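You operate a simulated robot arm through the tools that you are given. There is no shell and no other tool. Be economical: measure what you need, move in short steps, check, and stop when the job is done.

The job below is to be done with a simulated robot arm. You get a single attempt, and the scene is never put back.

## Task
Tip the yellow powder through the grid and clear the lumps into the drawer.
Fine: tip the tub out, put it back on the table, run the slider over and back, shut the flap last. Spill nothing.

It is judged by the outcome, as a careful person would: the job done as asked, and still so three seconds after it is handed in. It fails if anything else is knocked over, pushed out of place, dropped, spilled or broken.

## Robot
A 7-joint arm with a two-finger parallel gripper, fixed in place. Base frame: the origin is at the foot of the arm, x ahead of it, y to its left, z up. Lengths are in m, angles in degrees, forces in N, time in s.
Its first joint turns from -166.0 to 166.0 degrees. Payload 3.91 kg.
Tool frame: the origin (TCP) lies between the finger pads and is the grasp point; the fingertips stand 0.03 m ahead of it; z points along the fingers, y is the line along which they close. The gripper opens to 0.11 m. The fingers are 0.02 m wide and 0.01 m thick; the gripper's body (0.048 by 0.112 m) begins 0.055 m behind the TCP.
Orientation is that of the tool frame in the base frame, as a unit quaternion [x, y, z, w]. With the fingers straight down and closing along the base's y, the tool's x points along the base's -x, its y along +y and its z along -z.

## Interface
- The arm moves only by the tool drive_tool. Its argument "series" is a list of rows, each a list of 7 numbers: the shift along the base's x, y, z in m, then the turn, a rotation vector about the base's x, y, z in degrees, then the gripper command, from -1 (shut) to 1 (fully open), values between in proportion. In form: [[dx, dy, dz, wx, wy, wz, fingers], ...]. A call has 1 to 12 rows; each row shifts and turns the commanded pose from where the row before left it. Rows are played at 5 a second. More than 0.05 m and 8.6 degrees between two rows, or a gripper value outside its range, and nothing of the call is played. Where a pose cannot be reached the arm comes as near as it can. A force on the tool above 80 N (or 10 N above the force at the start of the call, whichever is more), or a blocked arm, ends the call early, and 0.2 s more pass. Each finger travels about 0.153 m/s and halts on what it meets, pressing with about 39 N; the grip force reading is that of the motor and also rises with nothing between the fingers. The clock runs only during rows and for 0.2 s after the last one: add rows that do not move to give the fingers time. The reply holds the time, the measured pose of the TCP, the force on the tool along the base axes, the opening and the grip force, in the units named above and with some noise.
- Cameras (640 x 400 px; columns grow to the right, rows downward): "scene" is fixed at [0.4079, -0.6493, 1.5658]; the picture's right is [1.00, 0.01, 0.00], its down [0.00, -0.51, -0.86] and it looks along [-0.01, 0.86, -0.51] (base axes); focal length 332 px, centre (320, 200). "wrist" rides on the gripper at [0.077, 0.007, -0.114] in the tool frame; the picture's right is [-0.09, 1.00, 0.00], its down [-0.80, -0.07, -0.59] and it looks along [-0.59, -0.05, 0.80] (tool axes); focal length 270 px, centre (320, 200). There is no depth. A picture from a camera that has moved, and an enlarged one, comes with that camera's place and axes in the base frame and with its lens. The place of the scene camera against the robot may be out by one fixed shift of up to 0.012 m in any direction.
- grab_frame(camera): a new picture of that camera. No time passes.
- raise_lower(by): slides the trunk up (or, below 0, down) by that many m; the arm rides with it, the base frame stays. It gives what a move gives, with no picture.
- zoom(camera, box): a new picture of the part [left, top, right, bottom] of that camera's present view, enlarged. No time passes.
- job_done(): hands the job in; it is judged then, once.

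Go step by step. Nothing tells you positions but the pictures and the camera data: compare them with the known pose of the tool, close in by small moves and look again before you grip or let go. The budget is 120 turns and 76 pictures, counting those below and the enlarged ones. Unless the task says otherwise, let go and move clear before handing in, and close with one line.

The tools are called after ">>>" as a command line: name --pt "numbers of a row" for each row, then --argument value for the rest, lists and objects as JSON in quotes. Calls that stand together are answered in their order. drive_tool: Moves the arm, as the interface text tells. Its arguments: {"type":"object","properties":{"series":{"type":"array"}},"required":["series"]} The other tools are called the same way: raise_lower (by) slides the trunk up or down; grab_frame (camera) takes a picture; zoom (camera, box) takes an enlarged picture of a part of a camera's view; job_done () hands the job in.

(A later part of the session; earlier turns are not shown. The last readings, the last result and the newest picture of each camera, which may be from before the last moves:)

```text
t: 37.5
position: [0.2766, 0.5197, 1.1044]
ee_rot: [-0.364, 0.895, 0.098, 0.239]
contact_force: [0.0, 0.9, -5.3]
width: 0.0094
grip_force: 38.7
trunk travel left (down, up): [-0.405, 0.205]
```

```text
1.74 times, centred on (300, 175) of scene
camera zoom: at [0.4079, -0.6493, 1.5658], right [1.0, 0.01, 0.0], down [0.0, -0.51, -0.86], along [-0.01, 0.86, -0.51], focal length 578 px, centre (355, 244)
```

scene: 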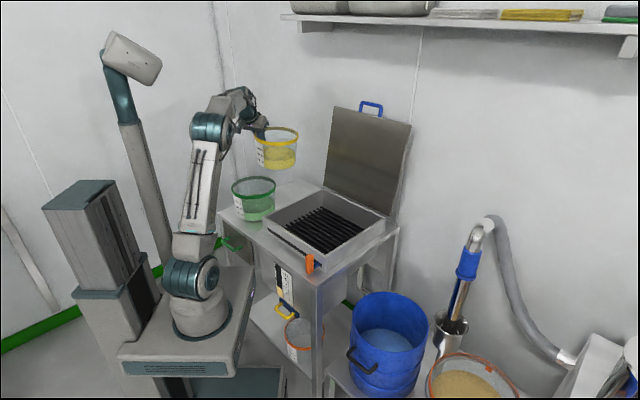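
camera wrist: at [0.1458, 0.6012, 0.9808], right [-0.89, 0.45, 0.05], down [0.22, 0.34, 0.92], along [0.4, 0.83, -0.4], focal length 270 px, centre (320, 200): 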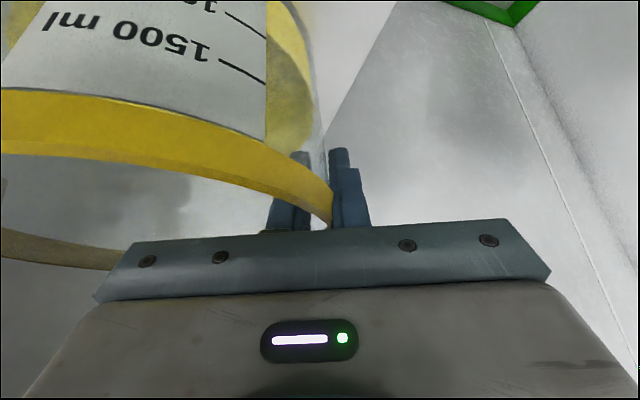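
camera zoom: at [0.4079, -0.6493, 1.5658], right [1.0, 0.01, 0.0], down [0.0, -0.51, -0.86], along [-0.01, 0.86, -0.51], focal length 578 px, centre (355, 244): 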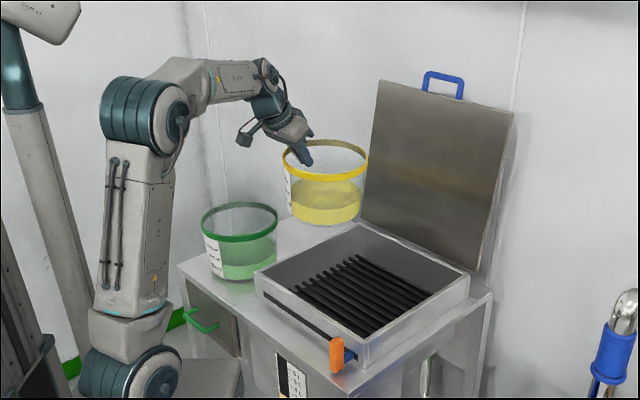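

>>> drive_tool --pt "0 0 0.01 5.66 5.66 0 -1" --pt "0 0 0.01 5.66 5.66 0 -1" --pt "0 0 0.005 5.66 5.66 0 -1" --pt "0.003 -0.003 0.0 5.66 5.66 0 -1" --pt "0.003 -0.003 0 5.66 5.66 0 -1" --pt "0 0 0 0 0 0 -1"

>>> zoom --camera "scene" --box '[170, 60, 430, 290]'

```text
t: 38.9
position: [0.2831, 0.5169, 1.1298]
ee_rot: [-0.261, 0.874, 0.398, 0.097]
contact_force: [-0.5, 0.1, -5.6]
width: 0.0088
grip_force: 38.3
trunk travel left (down, up): [-0.405, 0.205]
```

```text
1.74 times, centred on (300, 175) of scene
camera zoom: at [0.4079, -0.6493, 1.5658], right [1.0, 0.01, 0.0], down [0.0, -0.51, -0.86], along [-0.01, 0.86, -0.51], focal length 578 px, centre (355, 244)
```

zoom: 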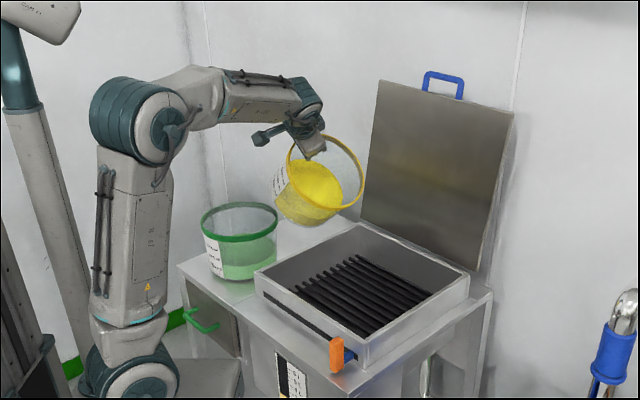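

Tilted to 40°, with the lip over the grid. I'll continue pouring slowly, shifting so the lip stays over the centre.

>>> drive_tool --pt "0.0092 -0.0092 -0.003 3.54 3.54 0 -1" --pt "0.0078 -0.0078 -0.003 3.54 3.54 0 -1" --pt "0.0085 -0.0085 -0.004 3.54 3.54 0 -1" --pt "0.0092 -0.0092 0 3.54 3.54 0 -1" --pt "0.0092 -0.0092 0 3.54 3.54 0 -1" --pt "0.0099 -0.0099 0 3.54 3.54 0 -1" --pt "0 0 0 0 0 0 -1"

>>> zoom --camera "scene" --box '[200, 60, 430, 290]'

```text
t: 40.5
position: [0.3371, 0.4629, 1.1175]
ee_rot: [-0.161, 0.789, 0.592, -0.02]
contact_force: [0.0, -0.4, -4.9]
width: 0.009
grip_force: 38.9
trunk travel left (down, up): [-0.405, 0.205]
```

```text
1.74 times, centred on (315, 175) of scene
camera zoom: at [0.4079, -0.6493, 1.5658], right [1.0, 0.01, 0.0], down [0.0, -0.51, -0.86], along [-0.01, 0.86, -0.51], focal length 578 px, centre (329, 244)
```

zoom: 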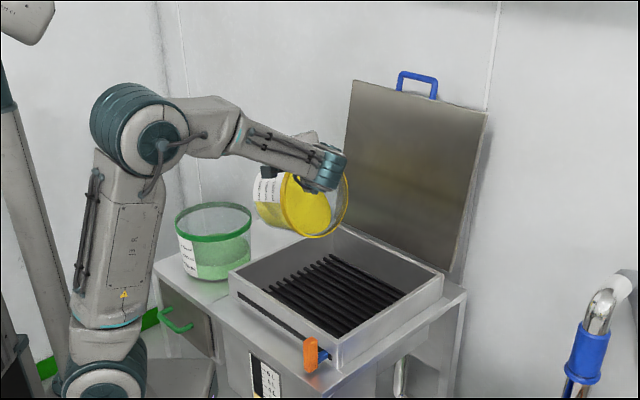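

>>> drive_tool --pt "0.0103 -0.0103 0 3.54 3.54 0 -1" --pt "0.0103 -0.0103 0 3.54 3.54 0 -1" --pt "0.0105 -0.0105 0 3.54 3.54 0 -1" --pt "0.0105 -0.0105 0 3.54 3.54 0 -1" --pt "0 0 0 0 0 0 -1" --pt "0 0 0 0 0 0 -1"

>>> zoom --camera "scene" --box '[200, 60, 430, 290]'

```text
t: 41.9
position: [0.3776, 0.4211, 1.1187]
ee_rot: [-0.088, 0.703, 0.7, -0.095]
contact_force: [0.0, -0.1, -3.3]
width: 0.0089
grip_force: 39.2
trunk travel left (down, up): [-0.405, 0.205]
```

```text
1.74 times, centred on (315, 175) of scene
camera zoom: at [0.4079, -0.6493, 1.5658], right [1.0, 0.01, 0.0], down [0.0, -0.51, -0.86], along [-0.01, 0.86, -0.51], focal length 578 px, centre (329, 244)
```

zoom: 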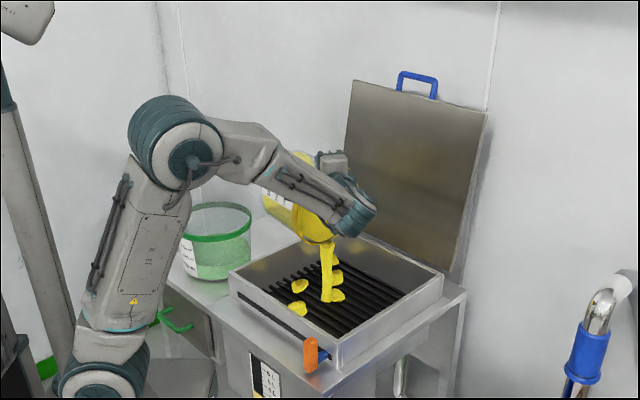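

It's pouring cleanly onto the grid. I'll keep tipping.

>>> drive_tool --pt "0.0106 -0.0106 0 3.54 3.54 0 -1" --pt "0.0106 -0.0106 0 3.54 3.54 0 -1" --pt "0.0103 -0.0103 0 3.54 3.54 0 -1" --pt "0.0103 -0.0103 0 3.54 3.54 0 -1" --pt "0.0099 -0.0099 0 3.54 3.54 0 -1" --pt "0 0 0 0 0 0 -1" --pt "0 0 0 0 0 0 -1"

>>> zoom --camera "scene" --box '[200, 60, 430, 290]'

>>> grab_frame --camera "wrist"

```text
t: 43.5
position: [0.4303, 0.3679, 1.12]
ee_rot: [0.005, 0.564, 0.804, -0.187]
contact_force: [-0.1, 0.0, -2.4]
width: 0.0086
grip_force: 38.7
trunk travel left (down, up): [-0.405, 0.205]
```

```text
1.74 times, centred on (315, 175) of scene
camera zoom: at [0.4079, -0.6493, 1.5658], right [1.0, 0.01, 0.0], down [0.0, -0.51, -0.86], along [-0.01, 0.86, -0.51], focal length 578 px, centre (329, 244)
```

zoom: 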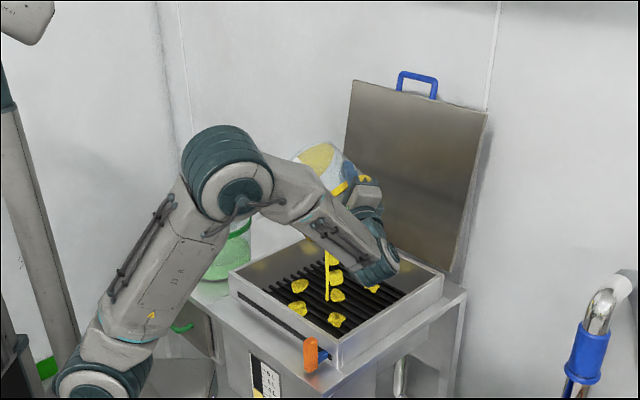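

```text
31 pictures are left
camera wrist: at [0.3841, 0.2415, 1.101], right [0.39, -0.27, 0.88], down [0.84, -0.28, -0.46], along [0.37, 0.92, 0.11], focal length 270 px, centre (320, 200)
```

wrist: 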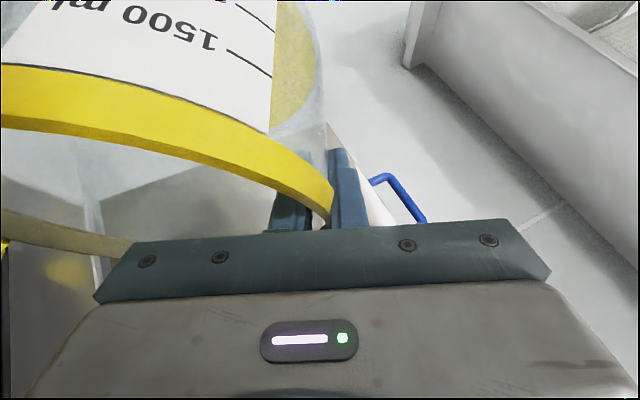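

>>> drive_tool --pt "0 0 0 0 0 0 -1" --pt "0.0092 -0.0092 0.007 3.54 3.54 0 -1" --pt "0.0092 -0.0092 0.007 3.54 3.54 0 -1" --pt "0.008 -0.008 0.007 3.54 3.54 0 -1" --pt "0 0 0 0 0 0 -1" --pt "0 0 0 0 0 0 -1" --pt "0 0 0 0 0 0 -1" --pt "0 0 0 0 0 0 -1"

>>> zoom --camera "scene" --box '[230, 120, 400, 290]'

```text
t: 45.2
position: [0.4564, 0.345, 1.1407]
ee_rot: [0.063, 0.468, 0.848, -0.239]
contact_force: [0.3, 0.6, -1.3]
width: 0.0082
grip_force: 39.3
trunk travel left (down, up): [-0.405, 0.205]
```

```text
2.35 times, centred on (315, 205) of scene
camera zoom: at [0.4079, -0.6493, 1.5658], right [1.0, 0.01, 0.0], down [0.0, -0.51, -0.86], along [-0.01, 0.86, -0.51], focal length 782 px, centre (332, 188)
```

zoom: 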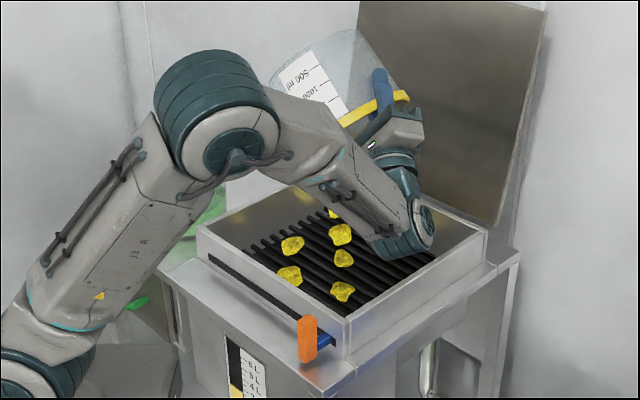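

The tub is empty and the lumps sit on the grid. I'll roll the tub back upright along the same path.

>>> drive_tool --pt "0 0 0 0 0 0 -1" --pt "-0.0135 0.0135 0 -5 -5 0 -1" --pt "-0.0135 0.0135 0 -5 -5 0 -1" --pt "-0.0135 0.0135 0 -5 -5 0 -1" --pt "-0.0145 0.0145 0 -5 -5 0 -1" --pt "-0.0145 0.0145 0 -5 -5 0 -1" --pt "-0.0145 0.0145 0 -5 -5 0 -1" --pt "-0.0145 0.0145 0 -5 -5 0 -1" --pt "-0.0145 0.0145 0 -5 -5 0 -1" --pt "-0.0145 0.0145 0 -5 -5 0 -1" --pt "-0.0145 0.0145 0 -5 -5 0 -1" --pt "-0.0135 0.0135 0 -5 -5 0 -1"

>>> drive_tool --pt "-0.004 0.004 0 -5 -5 0 -1" --pt "-0.004 0.004 0 -5 -5 0 -1" --pt "-0.004 0.004 0 -5 -5 0 -1" --pt "-0.002 0.002 0 -5 -5 0 -1" --pt "0 0 0 -5 -5 0 -1" --pt "0 0 0 -5 -5 0 -1" --pt "0 0 0 -5 -5 0 -1" --pt "0 0 0 -1.9 -1.9 0 -1" --pt "0 0 0 0 0 0 -1"

>>> zoom --camera "scene" --box '[200, 60, 430, 290]'

```text
t: 47.9
position: [0.3031, 0.499, 1.1427]
ee_rot: [-0.222, 0.847, 0.481, 0.052]
contact_force: [0.0, -0.3, -0.3]
width: 0.0083
grip_force: 39.0
trunk travel left (down, up): [-0.405, 0.205]
```

```text
t: 49.9
position: [0.2875, 0.5131, 1.1418]
ee_rot: [-0.365, 0.894, 0.1, 0.239]
contact_force: [-0.1, 0.2, -1.8]
width: 0.008
grip_force: 38.6
trunk travel left (down, up): [-0.405, 0.205]
```

```text
1.74 times, centred on (315, 175) of scene
camera zoom: at [0.4079, -0.6493, 1.5658], right [1.0, 0.01, 0.0], down [0.0, -0.51, -0.86], along [-0.01, 0.86, -0.51], focal length 578 px, centre (329, 244)
```

zoom: 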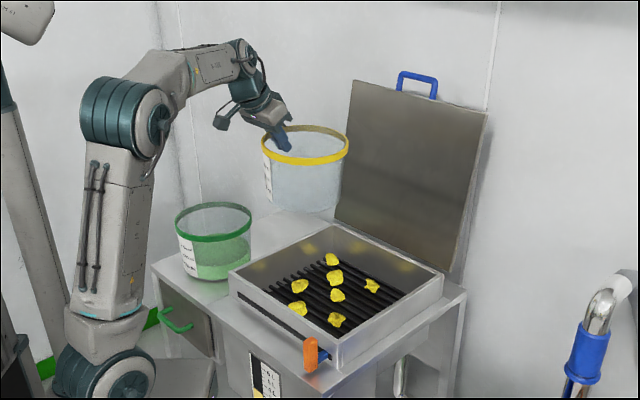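

>>> drive_tool --pt "-0.0206 0.0209 0 0 0 3.3 -1" --pt "-0.0206 0.0209 0 0 0 3.3 -1" --pt "-0.0206 0.0209 0 0 0 3.3 -1" --pt "-0.0206 0.0209 0 0 0 3.3 -1" --pt "-0.0206 0.0209 0 0 0 3.3 -1" --pt "-0.0206 0.0209 0 0 0 3.3 -1" --pt "-0.0204 0.0206 0 0 0 3.3 -1" --pt "0.018 0.017 0 0 0 0 -1" --pt "0.018 0.018 0 0 0 0 -1" --pt "0.0185 0.0165 0 0 0 0 -1" --pt "0 0 0 0 0 0 -1"

>>> drive_tool --pt "0 0 -0.04 0 0 0 -1" --pt "0 0 -0.04 0 0 0 -1" --pt "0 0 -0.04 0 0 0 -1" --pt "0 0 -0.03 0 0 0 -1" --pt "0 0 -0.02 0 0 0 -1" --pt "0 0 -0.01 0 0 0 -1" --pt "0 0 0 0 0 0 -1"

>>> zoom --camera "scene" --box '[210, 100, 350, 240]'

```text
t: 52.2
position: [0.1972, 0.7113, 1.1394]
ee_rot: [-0.537, 0.803, 0.145, 0.213]
contact_force: [0.1, -0.1, -1.7]
width: 0.0081
grip_force: 38.8
trunk travel left (down, up): [-0.405, 0.205]
```

```text
t: 53.9
position: [0.1996, 0.7124, 0.9622]
ee_rot: [-0.536, 0.803, 0.146, 0.215]
contact_force: [-0.1, -0.7, -2.0]
width: 0.0077
grip_force: 38.9
trunk travel left (down, up): [-0.405, 0.205]
```

```text
2.86 times, centred on (280, 170) of scene
camera zoom: at [0.4079, -0.6493, 1.5658], right [1.0, 0.01, 0.0], down [0.0, -0.51, -0.86], along [-0.01, 0.86, -0.51], focal length 950 px, centre (434, 286)
```

zoom: 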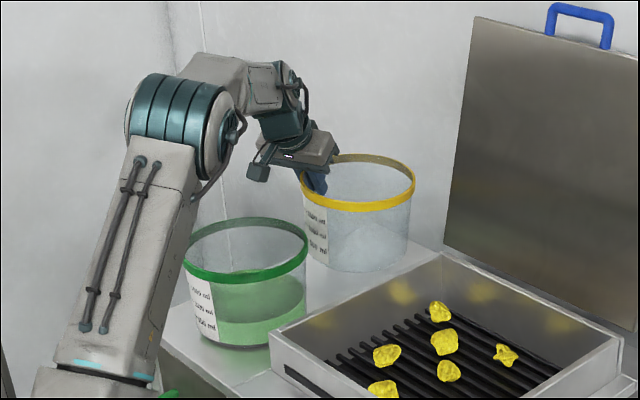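

>>> drive_tool --pt "0 0 -0.015 0 0 0 -1" --pt "0 0 -0.012 0 0 0 -1" --pt "0 0 -0.008 0 0 0 -1" --pt "0 0 0 0 0 0 -1"

```text
t: 54.9
position: [0.196, 0.7099, 0.9287]
ee_rot: [-0.536, 0.803, 0.147, 0.216]
contact_force: [-4.2, 0.0, 7.9]
width: 0.0082
grip_force: 38.7
trunk travel left (down, up): [-0.405, 0.205]
```

The tub has touched down (8 N). I'll release it gently.

>>> drive_tool --pt "0 0 0 0 0 0 -0.8" --pt "0 0 0 0 0 0 -0.7" --pt "0 0 0 0 0 0 -0.5" --pt "0 0 0 0 0 0 -0.2" --pt "0 0 0 0 0 0 0" --pt "0 0 0 0 0 0 0"

>>> zoom --camera "scene" --box '[210, 100, 350, 240]'

>>> grab_frame --camera "wrist"

```text
t: 56.2
position: [0.1977, 0.711, 0.9279]
ee_rot: [-0.536, 0.803, 0.145, 0.214]
contact_force: [0.1, 0.0, 0.8]
width: 0.055
grip_force: 0.0
trunk travel left (down, up): [-0.405, 0.205]
```

```text
2.86 times, centred on (280, 170) of scene
camera zoom: at [0.4079, -0.6493, 1.5658], right [1.0, 0.01, 0.0], down [0.0, -0.51, -0.86], along [-0.01, 0.86, -0.51], focal length 950 px, centre (434, 286)
```

zoom: 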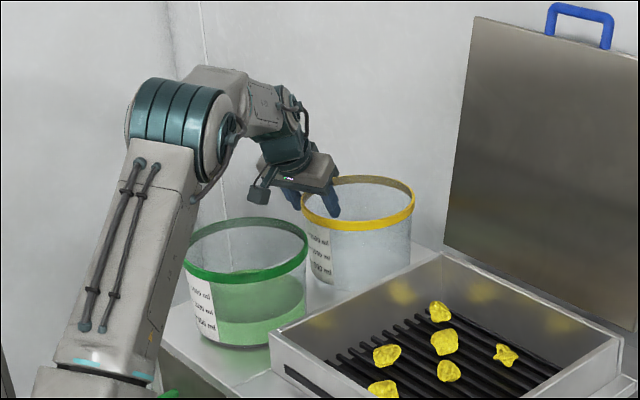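

```text
26 pictures are left
camera wrist: at [0.145, 0.6006, 0.9874], right [-0.89, 0.45, 0.05], down [0.22, 0.34, 0.92], along [0.4, 0.83, -0.4], focal length 270 px, centre (320, 200)
```

wrist: 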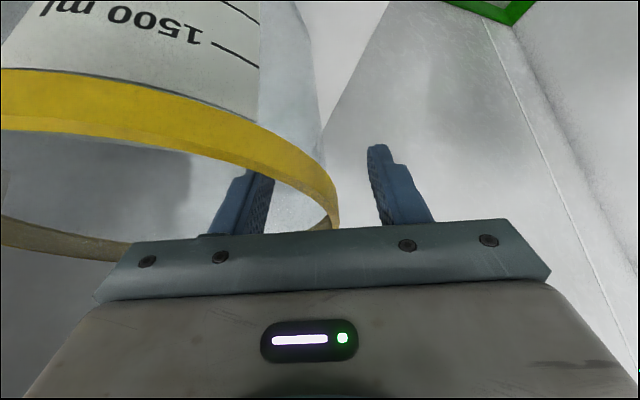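

The tub is back on the table. I'll back out, rise, and restore the trunk height.

>>> drive_tool --pt "-0.004 -0.009 0.0173 0 0 0 0" --pt "-0.004 -0.009 0.0173 0 0 0 0" --pt "-0.004 -0.009 0.0173 0 0 0 0" --pt "-0.004 -0.009 0.0173 0 0 0 0" --pt "-0.004 -0.01 0.03 0 0 0 0" --pt "0 -0.01 0.04 0 0 0 0" --pt "0 -0.02 0.04 0 0 0 0"

>>> raise_lower --by 0.12

>>> zoom --camera "scene" --box '[200, 140, 410, 290]'

```text
t: 57.9
position: [0.1776, 0.6346, 1.1057]
ee_rot: [-0.536, 0.803, 0.146, 0.215]
contact_force: [0.1, -0.2, -0.4]
width: 0.055
grip_force: 0.2
trunk travel left (down, up): [-0.405, 0.205]
```

```text
t: 59.4
position: [0.1774, 0.6353, 1.2262]
ee_rot: [-0.536, 0.803, 0.146, 0.215]
contact_force: [0.7, 0.9, -0.1]
width: 0.0549
grip_force: 0.1
trunk travel left (down, up): [-0.525, 0.085]
```

```text
2.67 times, centred on (305, 215) of scene
camera zoom: at [0.4079, -0.6493, 1.5658], right [1.0, 0.01, 0.0], down [0.0, -0.51, -0.86], along [-0.01, 0.86, -0.51], focal length 886 px, centre (360, 160)
```

zoom: 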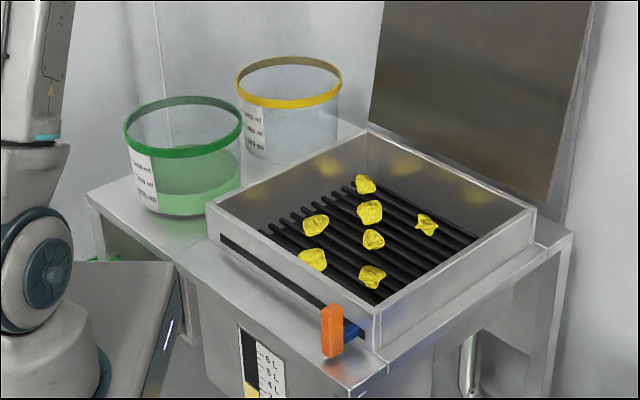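

>>> drive_tool --pt "0.0 -0.035 0 -5.5 2.25 -4.6 -0.2" --pt "0.0 -0.04 0 -5.3 2.7 -4.6 -0.2" --pt "0.01 -0.04 0 -5.0 3.2 -4.6 -0.2" --pt "0.015 -0.04 0 -4.7 3.6 -4.6 -0.2" --pt "0.02 -0.04 0 -4.4 4.0 -4.4 -0.2" --pt "0.02 -0.04 -0.01 0 0 0 -0.2" --pt "0.02 -0.04 -0.02 0 0 0 -0.2" --pt "0.02 -0.04 -0.02 0 0 0 -0.2" --pt "0.02 -0.04 -0.02 0 0 0 -0.2" --pt "0.02 -0.04 -0.02 0 0 0 -0.2" --pt "0.02 -0.045 -0.02 0 0 0 -0.2" --pt "0.01 -0.04 -0.02 0 0 0 -0.2"

>>> grab_frame --camera "wrist"

```text
refused: row 11 steps farther than a row can; nothing moved
```

```text
24 pictures are left
camera wrist: at [0.125, 0.5253, 1.2856], right [-0.89, 0.45, 0.05], down [0.22, 0.34, 0.92], along [0.4, 0.83, -0.4], focal length 270 px, centre (320, 200)
```

wrist: 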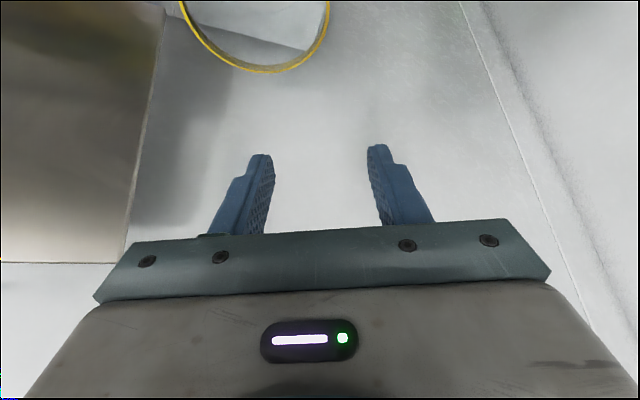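

One row was slightly too long, so I'll resend it shortened.

>>> drive_tool --pt "0.0 -0.035 0 -5.5 2.25 -4.6 -0.2" --pt "0.0 -0.04 0 -5.3 2.7 -4.6 -0.2" --pt "0.01 -0.04 0 -5.0 3.2 -4.6 -0.2" --pt "0.015 -0.04 0 -4.7 3.6 -4.6 -0.2" --pt "0.02 -0.04 0 -4.4 4.0 -4.4 -0.2" --pt "0.02 -0.04 -0.01 0 0 0 -0.2" --pt "0.02 -0.04 -0.02 0 0 0 -0.2" --pt "0.02 -0.04 -0.02 0 0 0 -0.2" --pt "0.02 -0.04 -0.02 0 0 0 -0.2" --pt "0.02 -0.04 -0.02 0 0 0 -0.2" --pt "0.02 -0.04 -0.02 0 0 0 -0.2" --pt "0.015 -0.04 -0.01 0 0 0 -0.2"

>>> grab_frame --camera "wrist"

```text
t: 62.0
position: [0.3551, 0.1546, 1.1055]
ee_rot: [-0.382, 0.924, -0.003, 0.004]
contact_force: [0.2, -0.2, 0.5]
width: 0.044
grip_force: 0.1
trunk travel left (down, up): [-0.525, 0.085]
```

```text
23 pictures are left
camera wrist: at [0.2949, 0.108, 1.2195], right [-0.64, 0.77, -0.01], down [0.61, 0.52, 0.6], along [0.47, 0.38, -0.8], focal length 270 px, centre (320, 200)
```

wrist: 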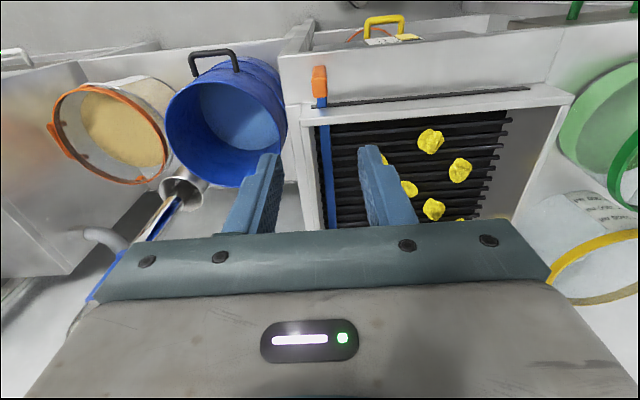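

>>> drive_tool --pt "0.001 0 -0.05 0 0 0 -0.2" --pt "0.001 0 -0.05 0 0 0 -0.2" --pt "0 0 -0.05 0 0 0 -0.2" --pt "0 0 -0.03 0 0 0 -0.2" --pt "0 0 0 0 0 0 -0.2"

>>> grab_frame --camera "wrist"

>>> zoom --camera "scene" --box '[240, 180, 360, 300]'

```text
t: 63.1
position: [0.3578, 0.1587, 0.9222]
ee_rot: [-0.381, 0.924, -0.004, 0.005]
contact_force: [0.6, 0.2, 0.2]
width: 0.0439
grip_force: 0.0
trunk travel left (down, up): [-0.525, 0.085]
```

```text
22 pictures are left
camera wrist: at [0.299, 0.1123, 1.0357], right [-0.64, 0.77, -0.01], down [0.61, 0.52, 0.6], along [0.47, 0.38, -0.8], focal length 270 px, centre (320, 200)
```

wrist: 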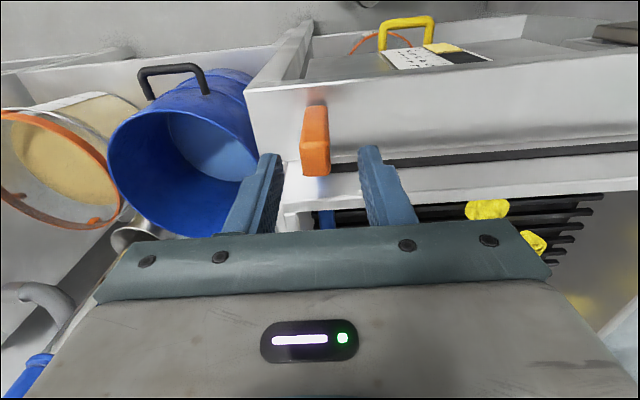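

```text
3.33 times, centred on (300, 240) of scene
camera zoom: at [0.4079, -0.6493, 1.5658], right [1.0, 0.01, 0.0], down [0.0, -0.51, -0.86], along [-0.01, 0.86, -0.51], focal length 1108 px, centre (387, 67)
```

zoom: 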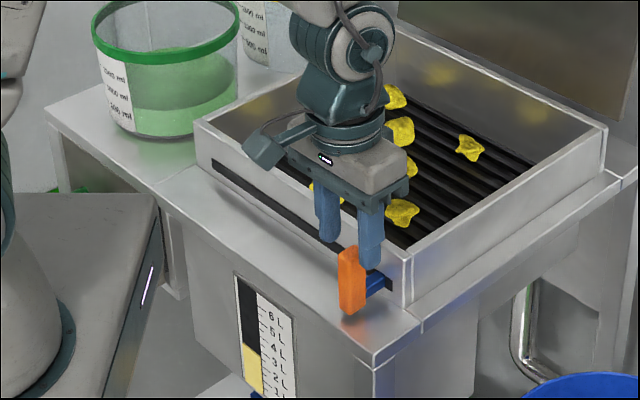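

>>> drive_tool --pt "0.0064 0.0021 -0.015 0 0 0 -0.2" --pt "0 0 -0.02 0 0 0 -0.2" --pt "0 0 -0.02 0 0 0 -0.2" --pt "0 0 0 0 0 0 -0.2"

>>> grab_frame --camera "wrist"

```text
t: 64.2
position: [0.3675, 0.1611, 0.8688]
ee_rot: [-0.381, 0.925, -0.003, 0.005]
contact_force: [0.7, -0.6, 0.2]
width: 0.044
grip_force: 0.0
trunk travel left (down, up): [-0.525, 0.085]
```

```text
20 pictures are left
camera wrist: at [0.3077, 0.1133, 0.9826], right [-0.64, 0.77, -0.01], down [0.61, 0.52, 0.6], along [0.47, 0.38, -0.8], focal length 270 px, centre (320, 200)
```

wrist: 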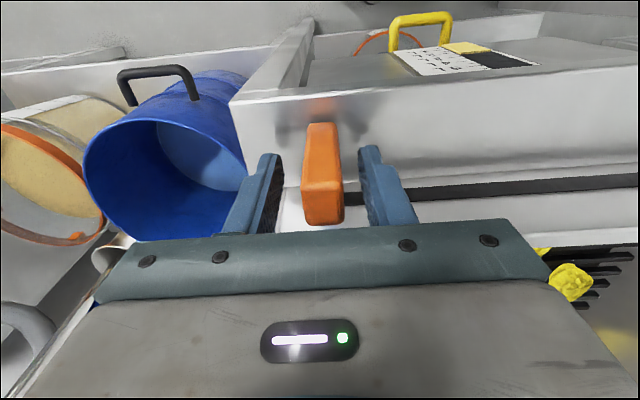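

>>> drive_tool --pt "0 0 0 0 0 0 -0.5" --pt "0 0 0 0 0 0 -1" --pt "0 0 0 0 0 0 -1"

>>> drive_tool --pt "-0.007 0.007 0 0 0 0 -1" --pt "-0.01 0.01 0 0 0 0 -1" --pt "-0.014 0.014 0 0 0 0 -1" --pt "-0.014 0.014 0 0 0 0 -1" --pt "0 0 0 0 0 0 -1"

>>> zoom --camera "scene" --box '[230, 160, 380, 300]'

```text
t: 65.0
position: [0.3659, 0.1621, 0.8697]
ee_rot: [-0.381, 0.924, -0.004, 0.006]
contact_force: [-12.1, 12.7, -2.3]
width: 0.0184
grip_force: 44.7
trunk travel left (down, up): [-0.525, 0.085]
```

```text
t: 66.2
position: [0.3219, 0.2064, 0.8718]
ee_rot: [-0.382, 0.924, -0.003, 0.004]
contact_force: [-7.6, -8.5, -38.6]
width: 0.0184
grip_force: 45.3
trunk travel left (down, up): [-0.525, 0.085]
```

```text
2.86 times, centred on (305, 230) of scene
camera zoom: at [0.4079, -0.6493, 1.5658], right [1.0, 0.01, 0.0], down [0.0, -0.51, -0.86], along [-0.01, 0.86, -0.51], focal length 950 px, centre (363, 114)
```

zoom: 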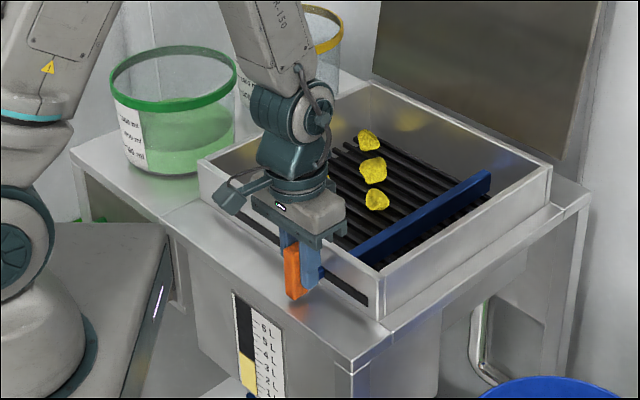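

The wiper is moving and sweeping the lumps along. I'll ease the height a little and continue.

>>> drive_tool --pt "-0.011 0.009 -0.003 0 0 0 -1" --pt "-0.014 0.014 -0.001 0 0 0 -1" --pt "-0.014 0.014 0 0 0 0 -1" --pt "0 0 0 0 0 0 -1"

```text
t: 67.2
position: [0.2844, 0.2447, 0.8672]
ee_rot: [-0.381, 0.925, -0.003, 0.008]
contact_force: [3.8, 2.5, 40.4]
width: 0.0187
grip_force: 44.8
trunk travel left (down, up): [-0.525, 0.085]
```

>>> drive_tool --pt "-0.01 0.01 0.002 0 0 0 -1" --pt "-0.014 0.014 0 0 0 0 -1" --pt "-0.014 0.014 0 0 0 0 -1" --pt "-0.014 0.014 0 0 0 0 -1" --pt "0 0 0 0 0 0 -1"

>>> zoom --camera "scene" --box '[230, 160, 380, 300]'

```text
t: 68.3
position: [0.2306, 0.2983, 0.8673]
ee_rot: [-0.382, 0.924, -0.004, 0.005]
contact_force: [13.4, 13.3, -35.2]
width: 0.0181
grip_force: 45.9
trunk travel left (down, up): [-0.525, 0.085]
```

```text
2.86 times, centred on (305, 230) of scene
camera zoom: at [0.4079, -0.6493, 1.5658], right [1.0, 0.01, 0.0], down [0.0, -0.51, -0.86], along [-0.01, 0.86, -0.51], focal length 950 px, centre (363, 114)
```

zoom: 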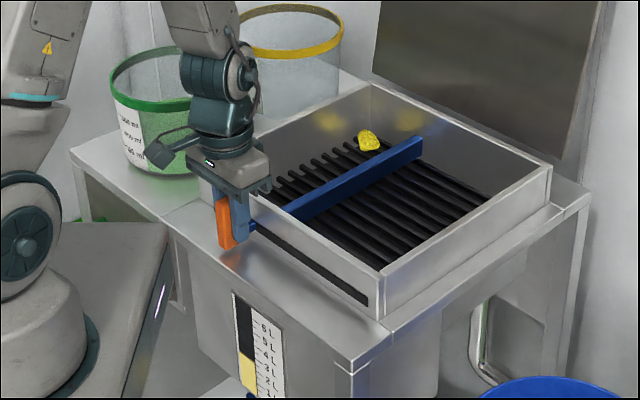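

>>> drive_tool --pt "-0.009 0.011 -0.002 0 0 0 -1" --pt "-0.012 0.012 0 0 0 0 -1" --pt "-0.012 0.012 0 0 0 0 -1" --pt "-0.01 0.01 0 0 0 0 -1" --pt "0 0 0 0 0 0 -1"

>>> zoom --camera "scene" --box '[230, 160, 380, 300]'

```text
t: 69.5
position: [0.1869, 0.3412, 0.8675]
ee_rot: [-0.381, 0.925, -0.002, 0.007]
contact_force: [7.4, 8.6, 23.2]
width: 0.018
grip_force: 45.2
trunk travel left (down, up): [-0.525, 0.085]
```

```text
2.86 times, centred on (305, 230) of scene
camera zoom: at [0.4079, -0.6493, 1.5658], right [1.0, 0.01, 0.0], down [0.0, -0.51, -0.86], along [-0.01, 0.86, -0.51], focal length 950 px, centre (363, 114)
```

zoom: 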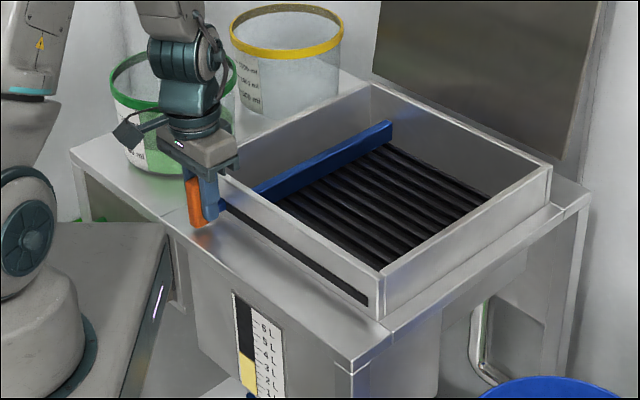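

The grid is nearly clear. I'll push gently to the end stop.

>>> drive_tool --pt "-0.007 0.007 0.001 0 0 0 -1" --pt "-0.007 0.007 0 0 0 0 -1" --pt "-0.007 0.007 0 0 0 0 -1" --pt "-0.007 0.007 0 0 0 0 -1" --pt "0 0 0 0 0 0 -1"

>>> zoom --camera "scene" --box '[210, 140, 360, 280]'

```text
t: 70.3
position: [0.1822, 0.3458, 0.8672]
ee_rot: [-0.374, 0.927, -0.015, 0.003]
contact_force: [49.7, -34.8, 28.8]
width: 0.0197
grip_force: 44.6
trunk travel left (down, up): [-0.525, 0.085]
stopped in row 3: the force on the tool passed its limit (the readings are from after the stop); the commanded pose is now the measured one
```

```text
2.86 times, centred on (285, 210) of scene
camera zoom: at [0.4079, -0.6493, 1.5658], right [1.0, 0.01, 0.0], down [0.0, -0.51, -0.86], along [-0.01, 0.86, -0.51], focal length 950 px, centre (420, 171)
```

zoom: 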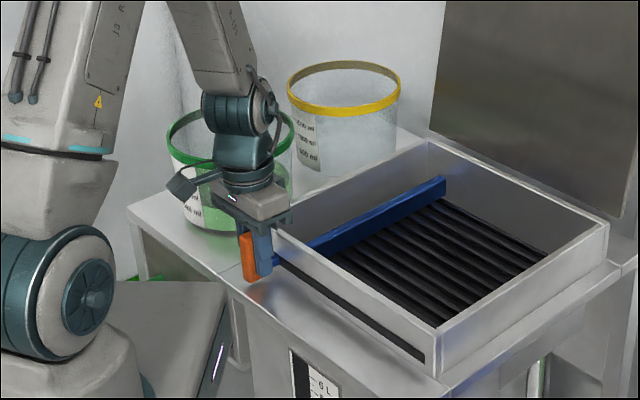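

End stop reached. Now back to the start.

>>> drive_tool --pt "0.004 -0.004 0 0 0 0 -1" --pt "0.01 -0.01 0 0 0 -1 -1" --pt "0.013 -0.013 0 0 0 0 -1" --pt "0.013 -0.013 0 0 0 0 -1" --pt "0 0 0 0 0 0 -1"

```text
t: 71.5
position: [0.212, 0.3153, 0.8657]
ee_rot: [-0.372, 0.928, -0.012, 0.003]
contact_force: [10.0, 12.0, -2.3]
width: 0.0193
grip_force: 45.5
trunk travel left (down, up): [-0.525, 0.085]
```

>>> drive_tool --pt "0.013 -0.013 0.001 0 0 0.7 -1" --pt "0.014 -0.014 0 0 0 0.7 -1" --pt "0.014 -0.014 0 0 0 0 -1" --pt "0.014 -0.014 0 0 0 0 -1" --pt "0 0 0 0 0 0 -1"

>>> drive_tool --pt "0.013 -0.013 0.0 0 0 0 -1" --pt "0.014 -0.014 0 0 0 0 -1" --pt "0.014 -0.014 0 0 0 0 -1" --pt "0 0 0 0 0 0 -1"

```text
t: 72.7
position: [0.2657, 0.2606, 0.8654]
ee_rot: [-0.382, 0.924, -0.014, 0.002]
contact_force: [11.0, 13.1, 1.9]
width: 0.0192
grip_force: 45.4
trunk travel left (down, up): [-0.525, 0.085]
```

```text
t: 73.7
position: [0.3097, 0.2181, 0.8669]
ee_rot: [-0.382, 0.924, -0.015, 0.0]
contact_force: [-5.7, -5.2, -1.6]
width: 0.0191
grip_force: 45.1
trunk travel left (down, up): [-0.525, 0.085]
```

>>> drive_tool --pt "0.013 -0.013 0.0 0 0 0 -1" --pt "0.014 -0.014 0 0 0 0 -1" --pt "0.014 -0.014 0 0 0 0 -1" --pt "0.01 -0.01 0 0 0 0 -1" --pt "0 0 0 0 0 0 -1"

>>> zoom --camera "scene" --box '[230, 160, 380, 300]'

```text
t: 74.9
position: [0.3609, 0.1648, 0.8664]
ee_rot: [-0.382, 0.924, -0.013, 0.002]
contact_force: [-10.2, -11.2, -4.9]
width: 0.0192
grip_force: 44.8
trunk travel left (down, up): [-0.525, 0.085]
```

```text
2.86 times, centred on (305, 230) of scene
camera zoom: at [0.4079, -0.6493, 1.5658], right [1.0, 0.01, 0.0], down [0.0, -0.51, -0.86], along [-0.01, 0.86, -0.51], focal length 950 px, centre (363, 114)
```

zoom: 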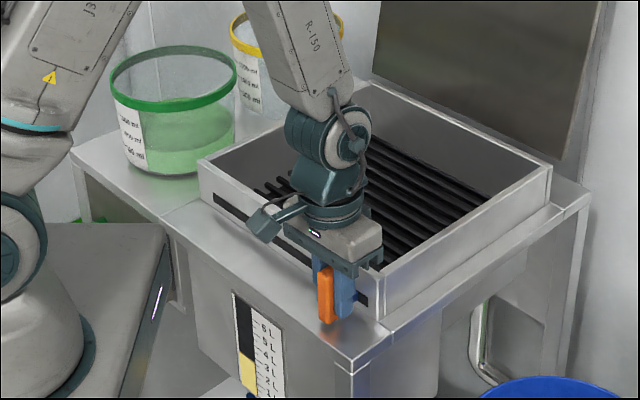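

>>> drive_tool --pt "0.003 -0.003 0.0 0 0 0 -1" --pt "0.003 -0.003 0 0 0 0 -1" --pt "0.002 -0.002 0 0 0 0 -1" --pt "0 0 0 0 0 0 -1"

```text
t: 75.9
position: [0.3658, 0.1629, 0.8661]
ee_rot: [-0.383, 0.923, -0.014, 0.001]
contact_force: [-34.9, 18.0, -23.1]
width: 0.0191
grip_force: 45.2
trunk travel left (down, up): [-0.525, 0.085]
```

The slider is back at its start stop. I'll release it, lift, and swing up toward the flap handle.

>>> drive_tool --pt "0 0 0 0 0 0 -0.2" --pt "0 0 0 0 0 0 -0.2" --pt "0 0 0.03 0 0 0 -0.2" --pt "0 0 0.05 0 0 0 -0.2" --pt "0 0 0.05 0 0 0 -0.2" --pt "0 0 0.05 0 0 0 -0.3" --pt "0 0 0.05 0 0 0 -0.4"

>>> drive_tool --pt "-0.006 0.013 0.025 0 0 -8 -0.4" --pt "-0.006 0.013 0.025 0 0 -8 -0.4" --pt "-0.006 0.013 0.025 0 0 -8 -0.4" --pt "-0.006 0.013 0.025 0 0 -8 -0.4" --pt "-0.006 0.013 0.025 0 0 -8 -0.4" --pt "-0.006 0.013 0.025 0 0 -8 -0.4" --pt "-0.006 0.013 0.025 0 0 -8 -0.4" --pt "-0.006 0.013 0.025 0 0 -8 -0.4" --pt "-0.006 0.013 0.025 0 0 -8 -0.4" --pt "-0.006 0.013 0.02 0 0 -8 -0.4" --pt "-0.006 0.013 0 0 0 -8 -0.4" --pt "0 0 0 0 0 -2 -0.4"

>>> grab_frame --camera "scene"

```text
t: 77.5
position: [0.3674, 0.1574, 1.0956]
ee_rot: [-0.382, 0.924, -0.013, 0.002]
contact_force: [0.3, 0.2, 0.8]
width: 0.0327
grip_force: 0.1
trunk travel left (down, up): [-0.525, 0.085]
```

```text
t: 80.1
position: [0.3024, 0.3021, 1.3416]
ee_rot: [0.384, 0.923, -0.011, -0.007]
contact_force: [0.6, -0.3, 1.1]
width: 0.033
grip_force: 0.0
trunk travel left (down, up): [-0.525, 0.085]
```

```text
14 pictures are left
```

scene: 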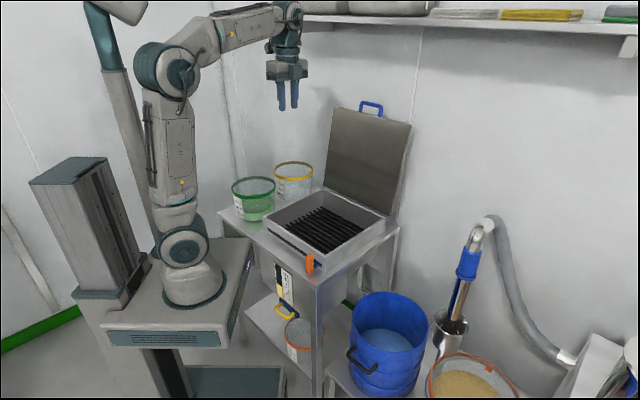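

>>> drive_tool --pt "0.0217 0.024 0 5.4 -5.4 0 -0.4" --pt "0.0217 0.024 0 5.4 -5.4 0 -0.4" --pt "0.0217 0.024 0 5.4 -5.4 0 -0.4" --pt "0.0217 0.024 0 5.4 -5.4 0 -0.4" --pt "0.0217 0.024 0 5.4 -5.4 0 -0.4" --pt "0.0217 0.024 -0.006 5.4 -5.4 0 -0.4" --pt "0.0217 0.024 -0.007 5.4 -5.4 0 -0.4" --pt "0.0217 0.024 -0.007 5.4 -5.4 0 -0.4" --pt "0 0 0 0 0 0 -0.4"

>>> grab_frame --camera "wrist"

```text
t: 82.1
position: [0.4747, 0.4911, 1.323]
ee_rot: [0.33, 0.802, 0.461, 0.187]
contact_force: [-0.1, 0.1, -0.5]
width: 0.033
grip_force: 0.2
trunk travel left (down, up): [-0.525, 0.085]
```

```text
13 pictures are left
camera wrist: at [0.3547, 0.4795, 1.3873], right [0.42, 0.29, 0.86], down [0.18, -0.95, 0.24], along [0.89, 0.06, -0.45], focal length 270 px, centre (320, 200)
```

wrist: 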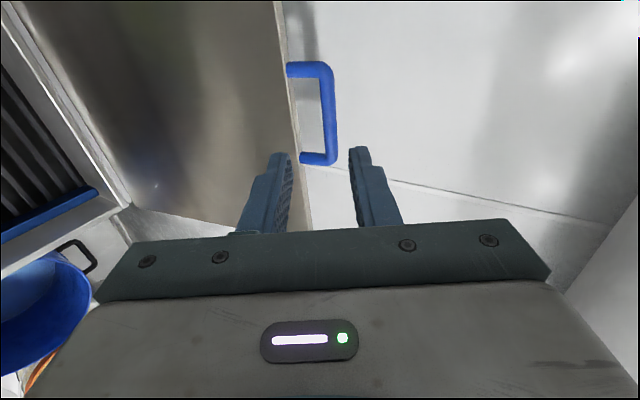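

>>> drive_tool --pt "0.017 0.006 0.003 0 0 0 -0.4" --pt "0.0181 0.0185 -0.0151 0 0 0 -0.4" --pt "0.0181 0.0185 -0.0151 0 0 0 -0.4" --pt "0.0181 0.0185 -0.0151 0 0 0 -0.4" --pt "0 0 0 0 0 0 -0.4"

>>> grab_frame --camera "wrist"

>>> zoom --camera "scene" --box '[290, 50, 430, 160]'

```text
t: 83.3
position: [0.5479, 0.5556, 1.2793]
ee_rot: [0.332, 0.802, 0.46, 0.187]
contact_force: [-0.3, -0.7, 0.5]
width: 0.0328
grip_force: 0.0
trunk travel left (down, up): [-0.525, 0.085]
```

```text
12 pictures are left
camera wrist: at [0.4275, 0.5434, 1.343], right [0.42, 0.29, 0.86], down [0.18, -0.95, 0.24], along [0.89, 0.06, -0.45], focal length 270 px, centre (320, 200)
```

wrist: 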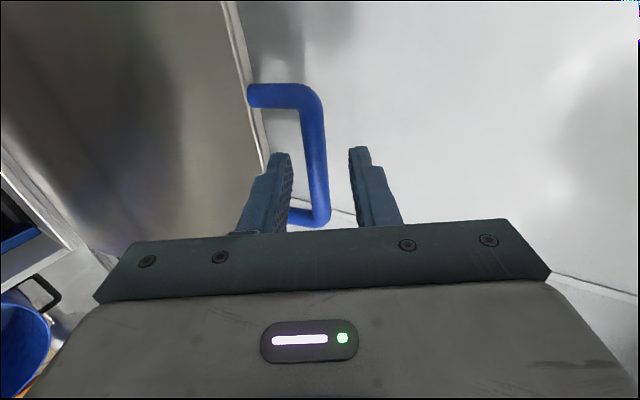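

```text
3.64 times, centred on (360, 105) of scene
camera zoom: at [0.4079, -0.6493, 1.5658], right [1.0, 0.01, 0.0], down [0.0, -0.51, -0.86], along [-0.01, 0.86, -0.51], focal length 1209 px, centre (174, 546)
```

zoom: 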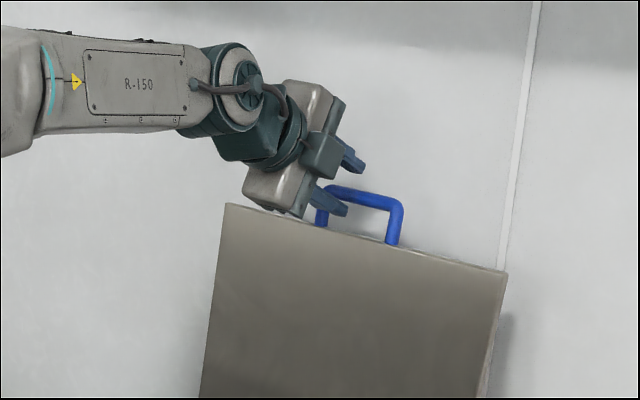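

The bar is centred between the fingers. I'll advance the last 4 cm and grip.

>>> drive_tool --pt "0.012 0.012 -0.0115 0 0 0 -0.4" --pt "0.012 0.012 -0.0105 0 0 0 -0.4" --pt "0 0 0 0 0 0 -0.4" --pt "0 0 0 0 0 0 -0.7" --pt "0 0 0 0 0 0 -1" --pt "0 0 0 0 0 0 -1"

>>> zoom --camera "scene" --box '[290, 50, 430, 160]'

```text
t: 84.7
position: [0.5718, 0.5774, 1.2574]
ee_rot: [0.332, 0.803, 0.459, 0.187]
contact_force: [-0.6, -0.7, -2.6]
width: 0.0133
grip_force: 45.4
trunk travel left (down, up): [-0.525, 0.085]
```

```text
3.64 times, centred on (360, 105) of scene
camera zoom: at [0.4079, -0.6493, 1.5658], right [1.0, 0.01, 0.0], down [0.0, -0.51, -0.86], along [-0.01, 0.86, -0.51], focal length 1209 px, centre (174, 546)
```

zoom: 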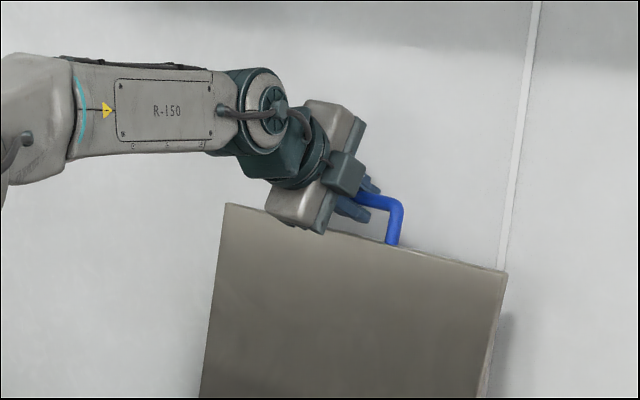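

Gripped. Now I'll lower the flap along the measured arc (hinge n≈0.732, z≈0.896, radius ≈0.371), turning the tool downward as it goes.

>>> drive_tool --pt "-0.0178 -0.0178 0.0054 -1.63 1.63 0 -1" --pt "-0.0182 -0.0182 0.003 -1.63 1.63 0 -1" --pt "-0.0183 -0.0183 0.0012 -1.63 1.63 0 -1" --pt "0 0 0 0 0 0 -1"

```text
t: 85.7
position: [0.5168, 0.5215, 1.2646]
ee_rot: [0.343, 0.828, 0.41, 0.167]
contact_force: [-1.0, 0.3, 0.3]
width: 0.0137
grip_force: 45.4
trunk travel left (down, up): [-0.525, 0.085]
```

>>> drive_tool --pt "-0.0183 -0.0183 -0.0007 -1.63 1.63 0 -1" --pt "-0.0182 -0.0182 -0.0024 -1.63 1.63 0 -1" --pt "-0.018 -0.018 -0.0042 -1.63 1.63 0 -1" --pt "-0.0178 -0.0178 -0.006 -1.63 1.63 0 -1" --pt "-0.0175 -0.0175 -0.0078 -1.63 1.63 0 -1"

>>> grab_frame --camera "scene"

```text
t: 86.9
position: [0.427, 0.4316, 1.2438]
ee_rot: [0.358, 0.866, 0.323, 0.133]
contact_force: [0.1, -1.0, -3.5]
width: 0.0137
grip_force: 44.9
trunk travel left (down, up): [-0.525, 0.085]
```

```text
9 pictures are left
```

scene: 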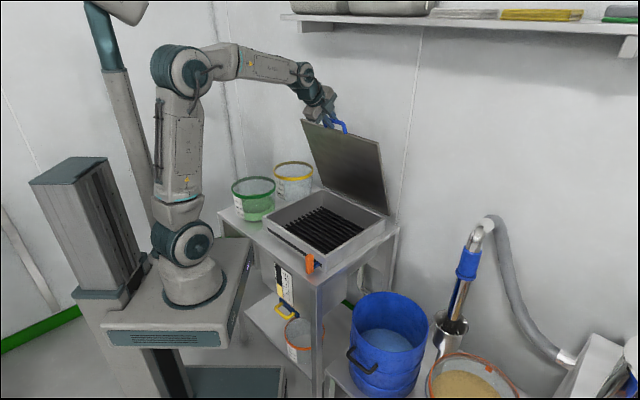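

Tracking smoothly with little force; continuing.

>>> drive_tool --pt "-0.017 -0.017 -0.0094 -1.63 1.63 0 -1" --pt "-0.0165 -0.0165 -0.0111 -1.63 1.63 0 -1" --pt "-0.016 -0.016 -0.0127 -1.63 1.63 0 -1" --pt "-0.0153 -0.0153 -0.0143 -1.63 1.63 0 -1" --pt "-0.0146 -0.0146 -0.0157 -1.63 1.63 0 -1"

>>> drive_tool --pt "-0.0137 -0.0137 -0.0171 -1.63 1.63 0 -1" --pt "-0.0129 -0.0129 -0.0185 -1.63 1.63 0 -1" --pt "-0.0119 -0.0119 -0.0196 -1.63 1.63 0 -1" --pt "-0.011 -0.011 -0.0208 -1.63 1.63 0 -1" --pt "-0.0098 -0.0098 -0.0219 -1.63 1.63 0 -1"

```text
t: 88.1
position: [0.3475, 0.3533, 1.1809]
ee_rot: [0.371, 0.893, 0.238, 0.095]
contact_force: [3.6, -6.1, 5.0]
width: 0.0138
grip_force: 44.9
trunk travel left (down, up): [-0.525, 0.085]
```

```text
t: 89.3
position: [0.2896, 0.2957, 1.0848]
ee_rot: [0.379, 0.912, 0.146, 0.057]
contact_force: [5.8, -5.6, 0.8]
width: 0.0136
grip_force: 45.2
trunk travel left (down, up): [-0.525, 0.085]
```

>>> drive_tool --pt "-0.0088 -0.0088 -0.0227 -1.63 1.63 0 -1" --pt "-0.0076 -0.0076 -0.0235 -1.63 1.63 0 -1" --pt "-0.0064 -0.0064 -0.0243 -1.63 1.63 0 -1" --pt "-0.0052 -0.0052 -0.0248 -1.63 1.63 0 -1" --pt "0 0 0 0 0 0 -1"

>>> drive_tool --pt "-0.004 -0.004 -0.0252 -1.63 1.63 0 -1" --pt "-0.0028 -0.0028 -0.0257 -1.63 1.63 0 -1" --pt "-0.001 -0.001 -0.015 -1 1 0 -1" --pt "-0.0004 -0.0004 -0.0108 -0.63 0.63 0 -1" --pt "0 0 0 0 0 0 -1"

>>> zoom --camera "scene" --box '[220, 160, 400, 290]'

```text
t: 90.5
position: [0.2607, 0.2671, 0.9912]
ee_rot: [0.381, 0.921, 0.073, 0.027]
contact_force: [2.6, 6.0, -4.2]
width: 0.0134
grip_force: 45.2
trunk travel left (down, up): [-0.525, 0.085]
```

```text
t: 91.7
position: [0.2529, 0.2591, 0.9124]
ee_rot: [0.384, 0.923, 0.016, 0.004]
contact_force: [9.5, 15.6, -2.3]
width: 0.0135
grip_force: 45.4
trunk travel left (down, up): [-0.525, 0.085]
```

```text
3.08 times, centred on (310, 225) of scene
camera zoom: at [0.4079, -0.6493, 1.5658], right [1.0, 0.01, 0.0], down [0.0, -0.51, -0.86], along [-0.01, 0.86, -0.51], focal length 1023 px, centre (351, 123)
```

zoom: 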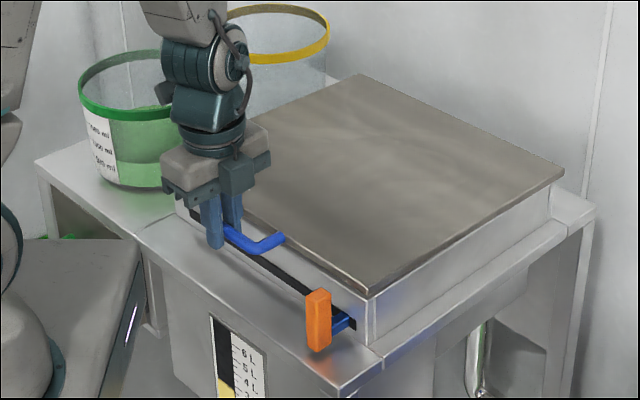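

>>> drive_tool --pt "0 0 -0.008 0 0 0 -1" --pt "0 0 -0.007 0 0 0 -1" --pt "0 0 -0.006 0 0 0 -1" --pt "0 0 -0.002 0 0 0 -1" --pt "0 0 0 0 0 0 -1"

```text
t: 92.9
position: [0.253, 0.2583, 0.8906]
ee_rot: [0.383, 0.924, 0.018, 0.004]
contact_force: [8.2, 7.9, 38.2]
width: 0.0139
grip_force: 44.9
trunk travel left (down, up): [-0.525, 0.085]
```

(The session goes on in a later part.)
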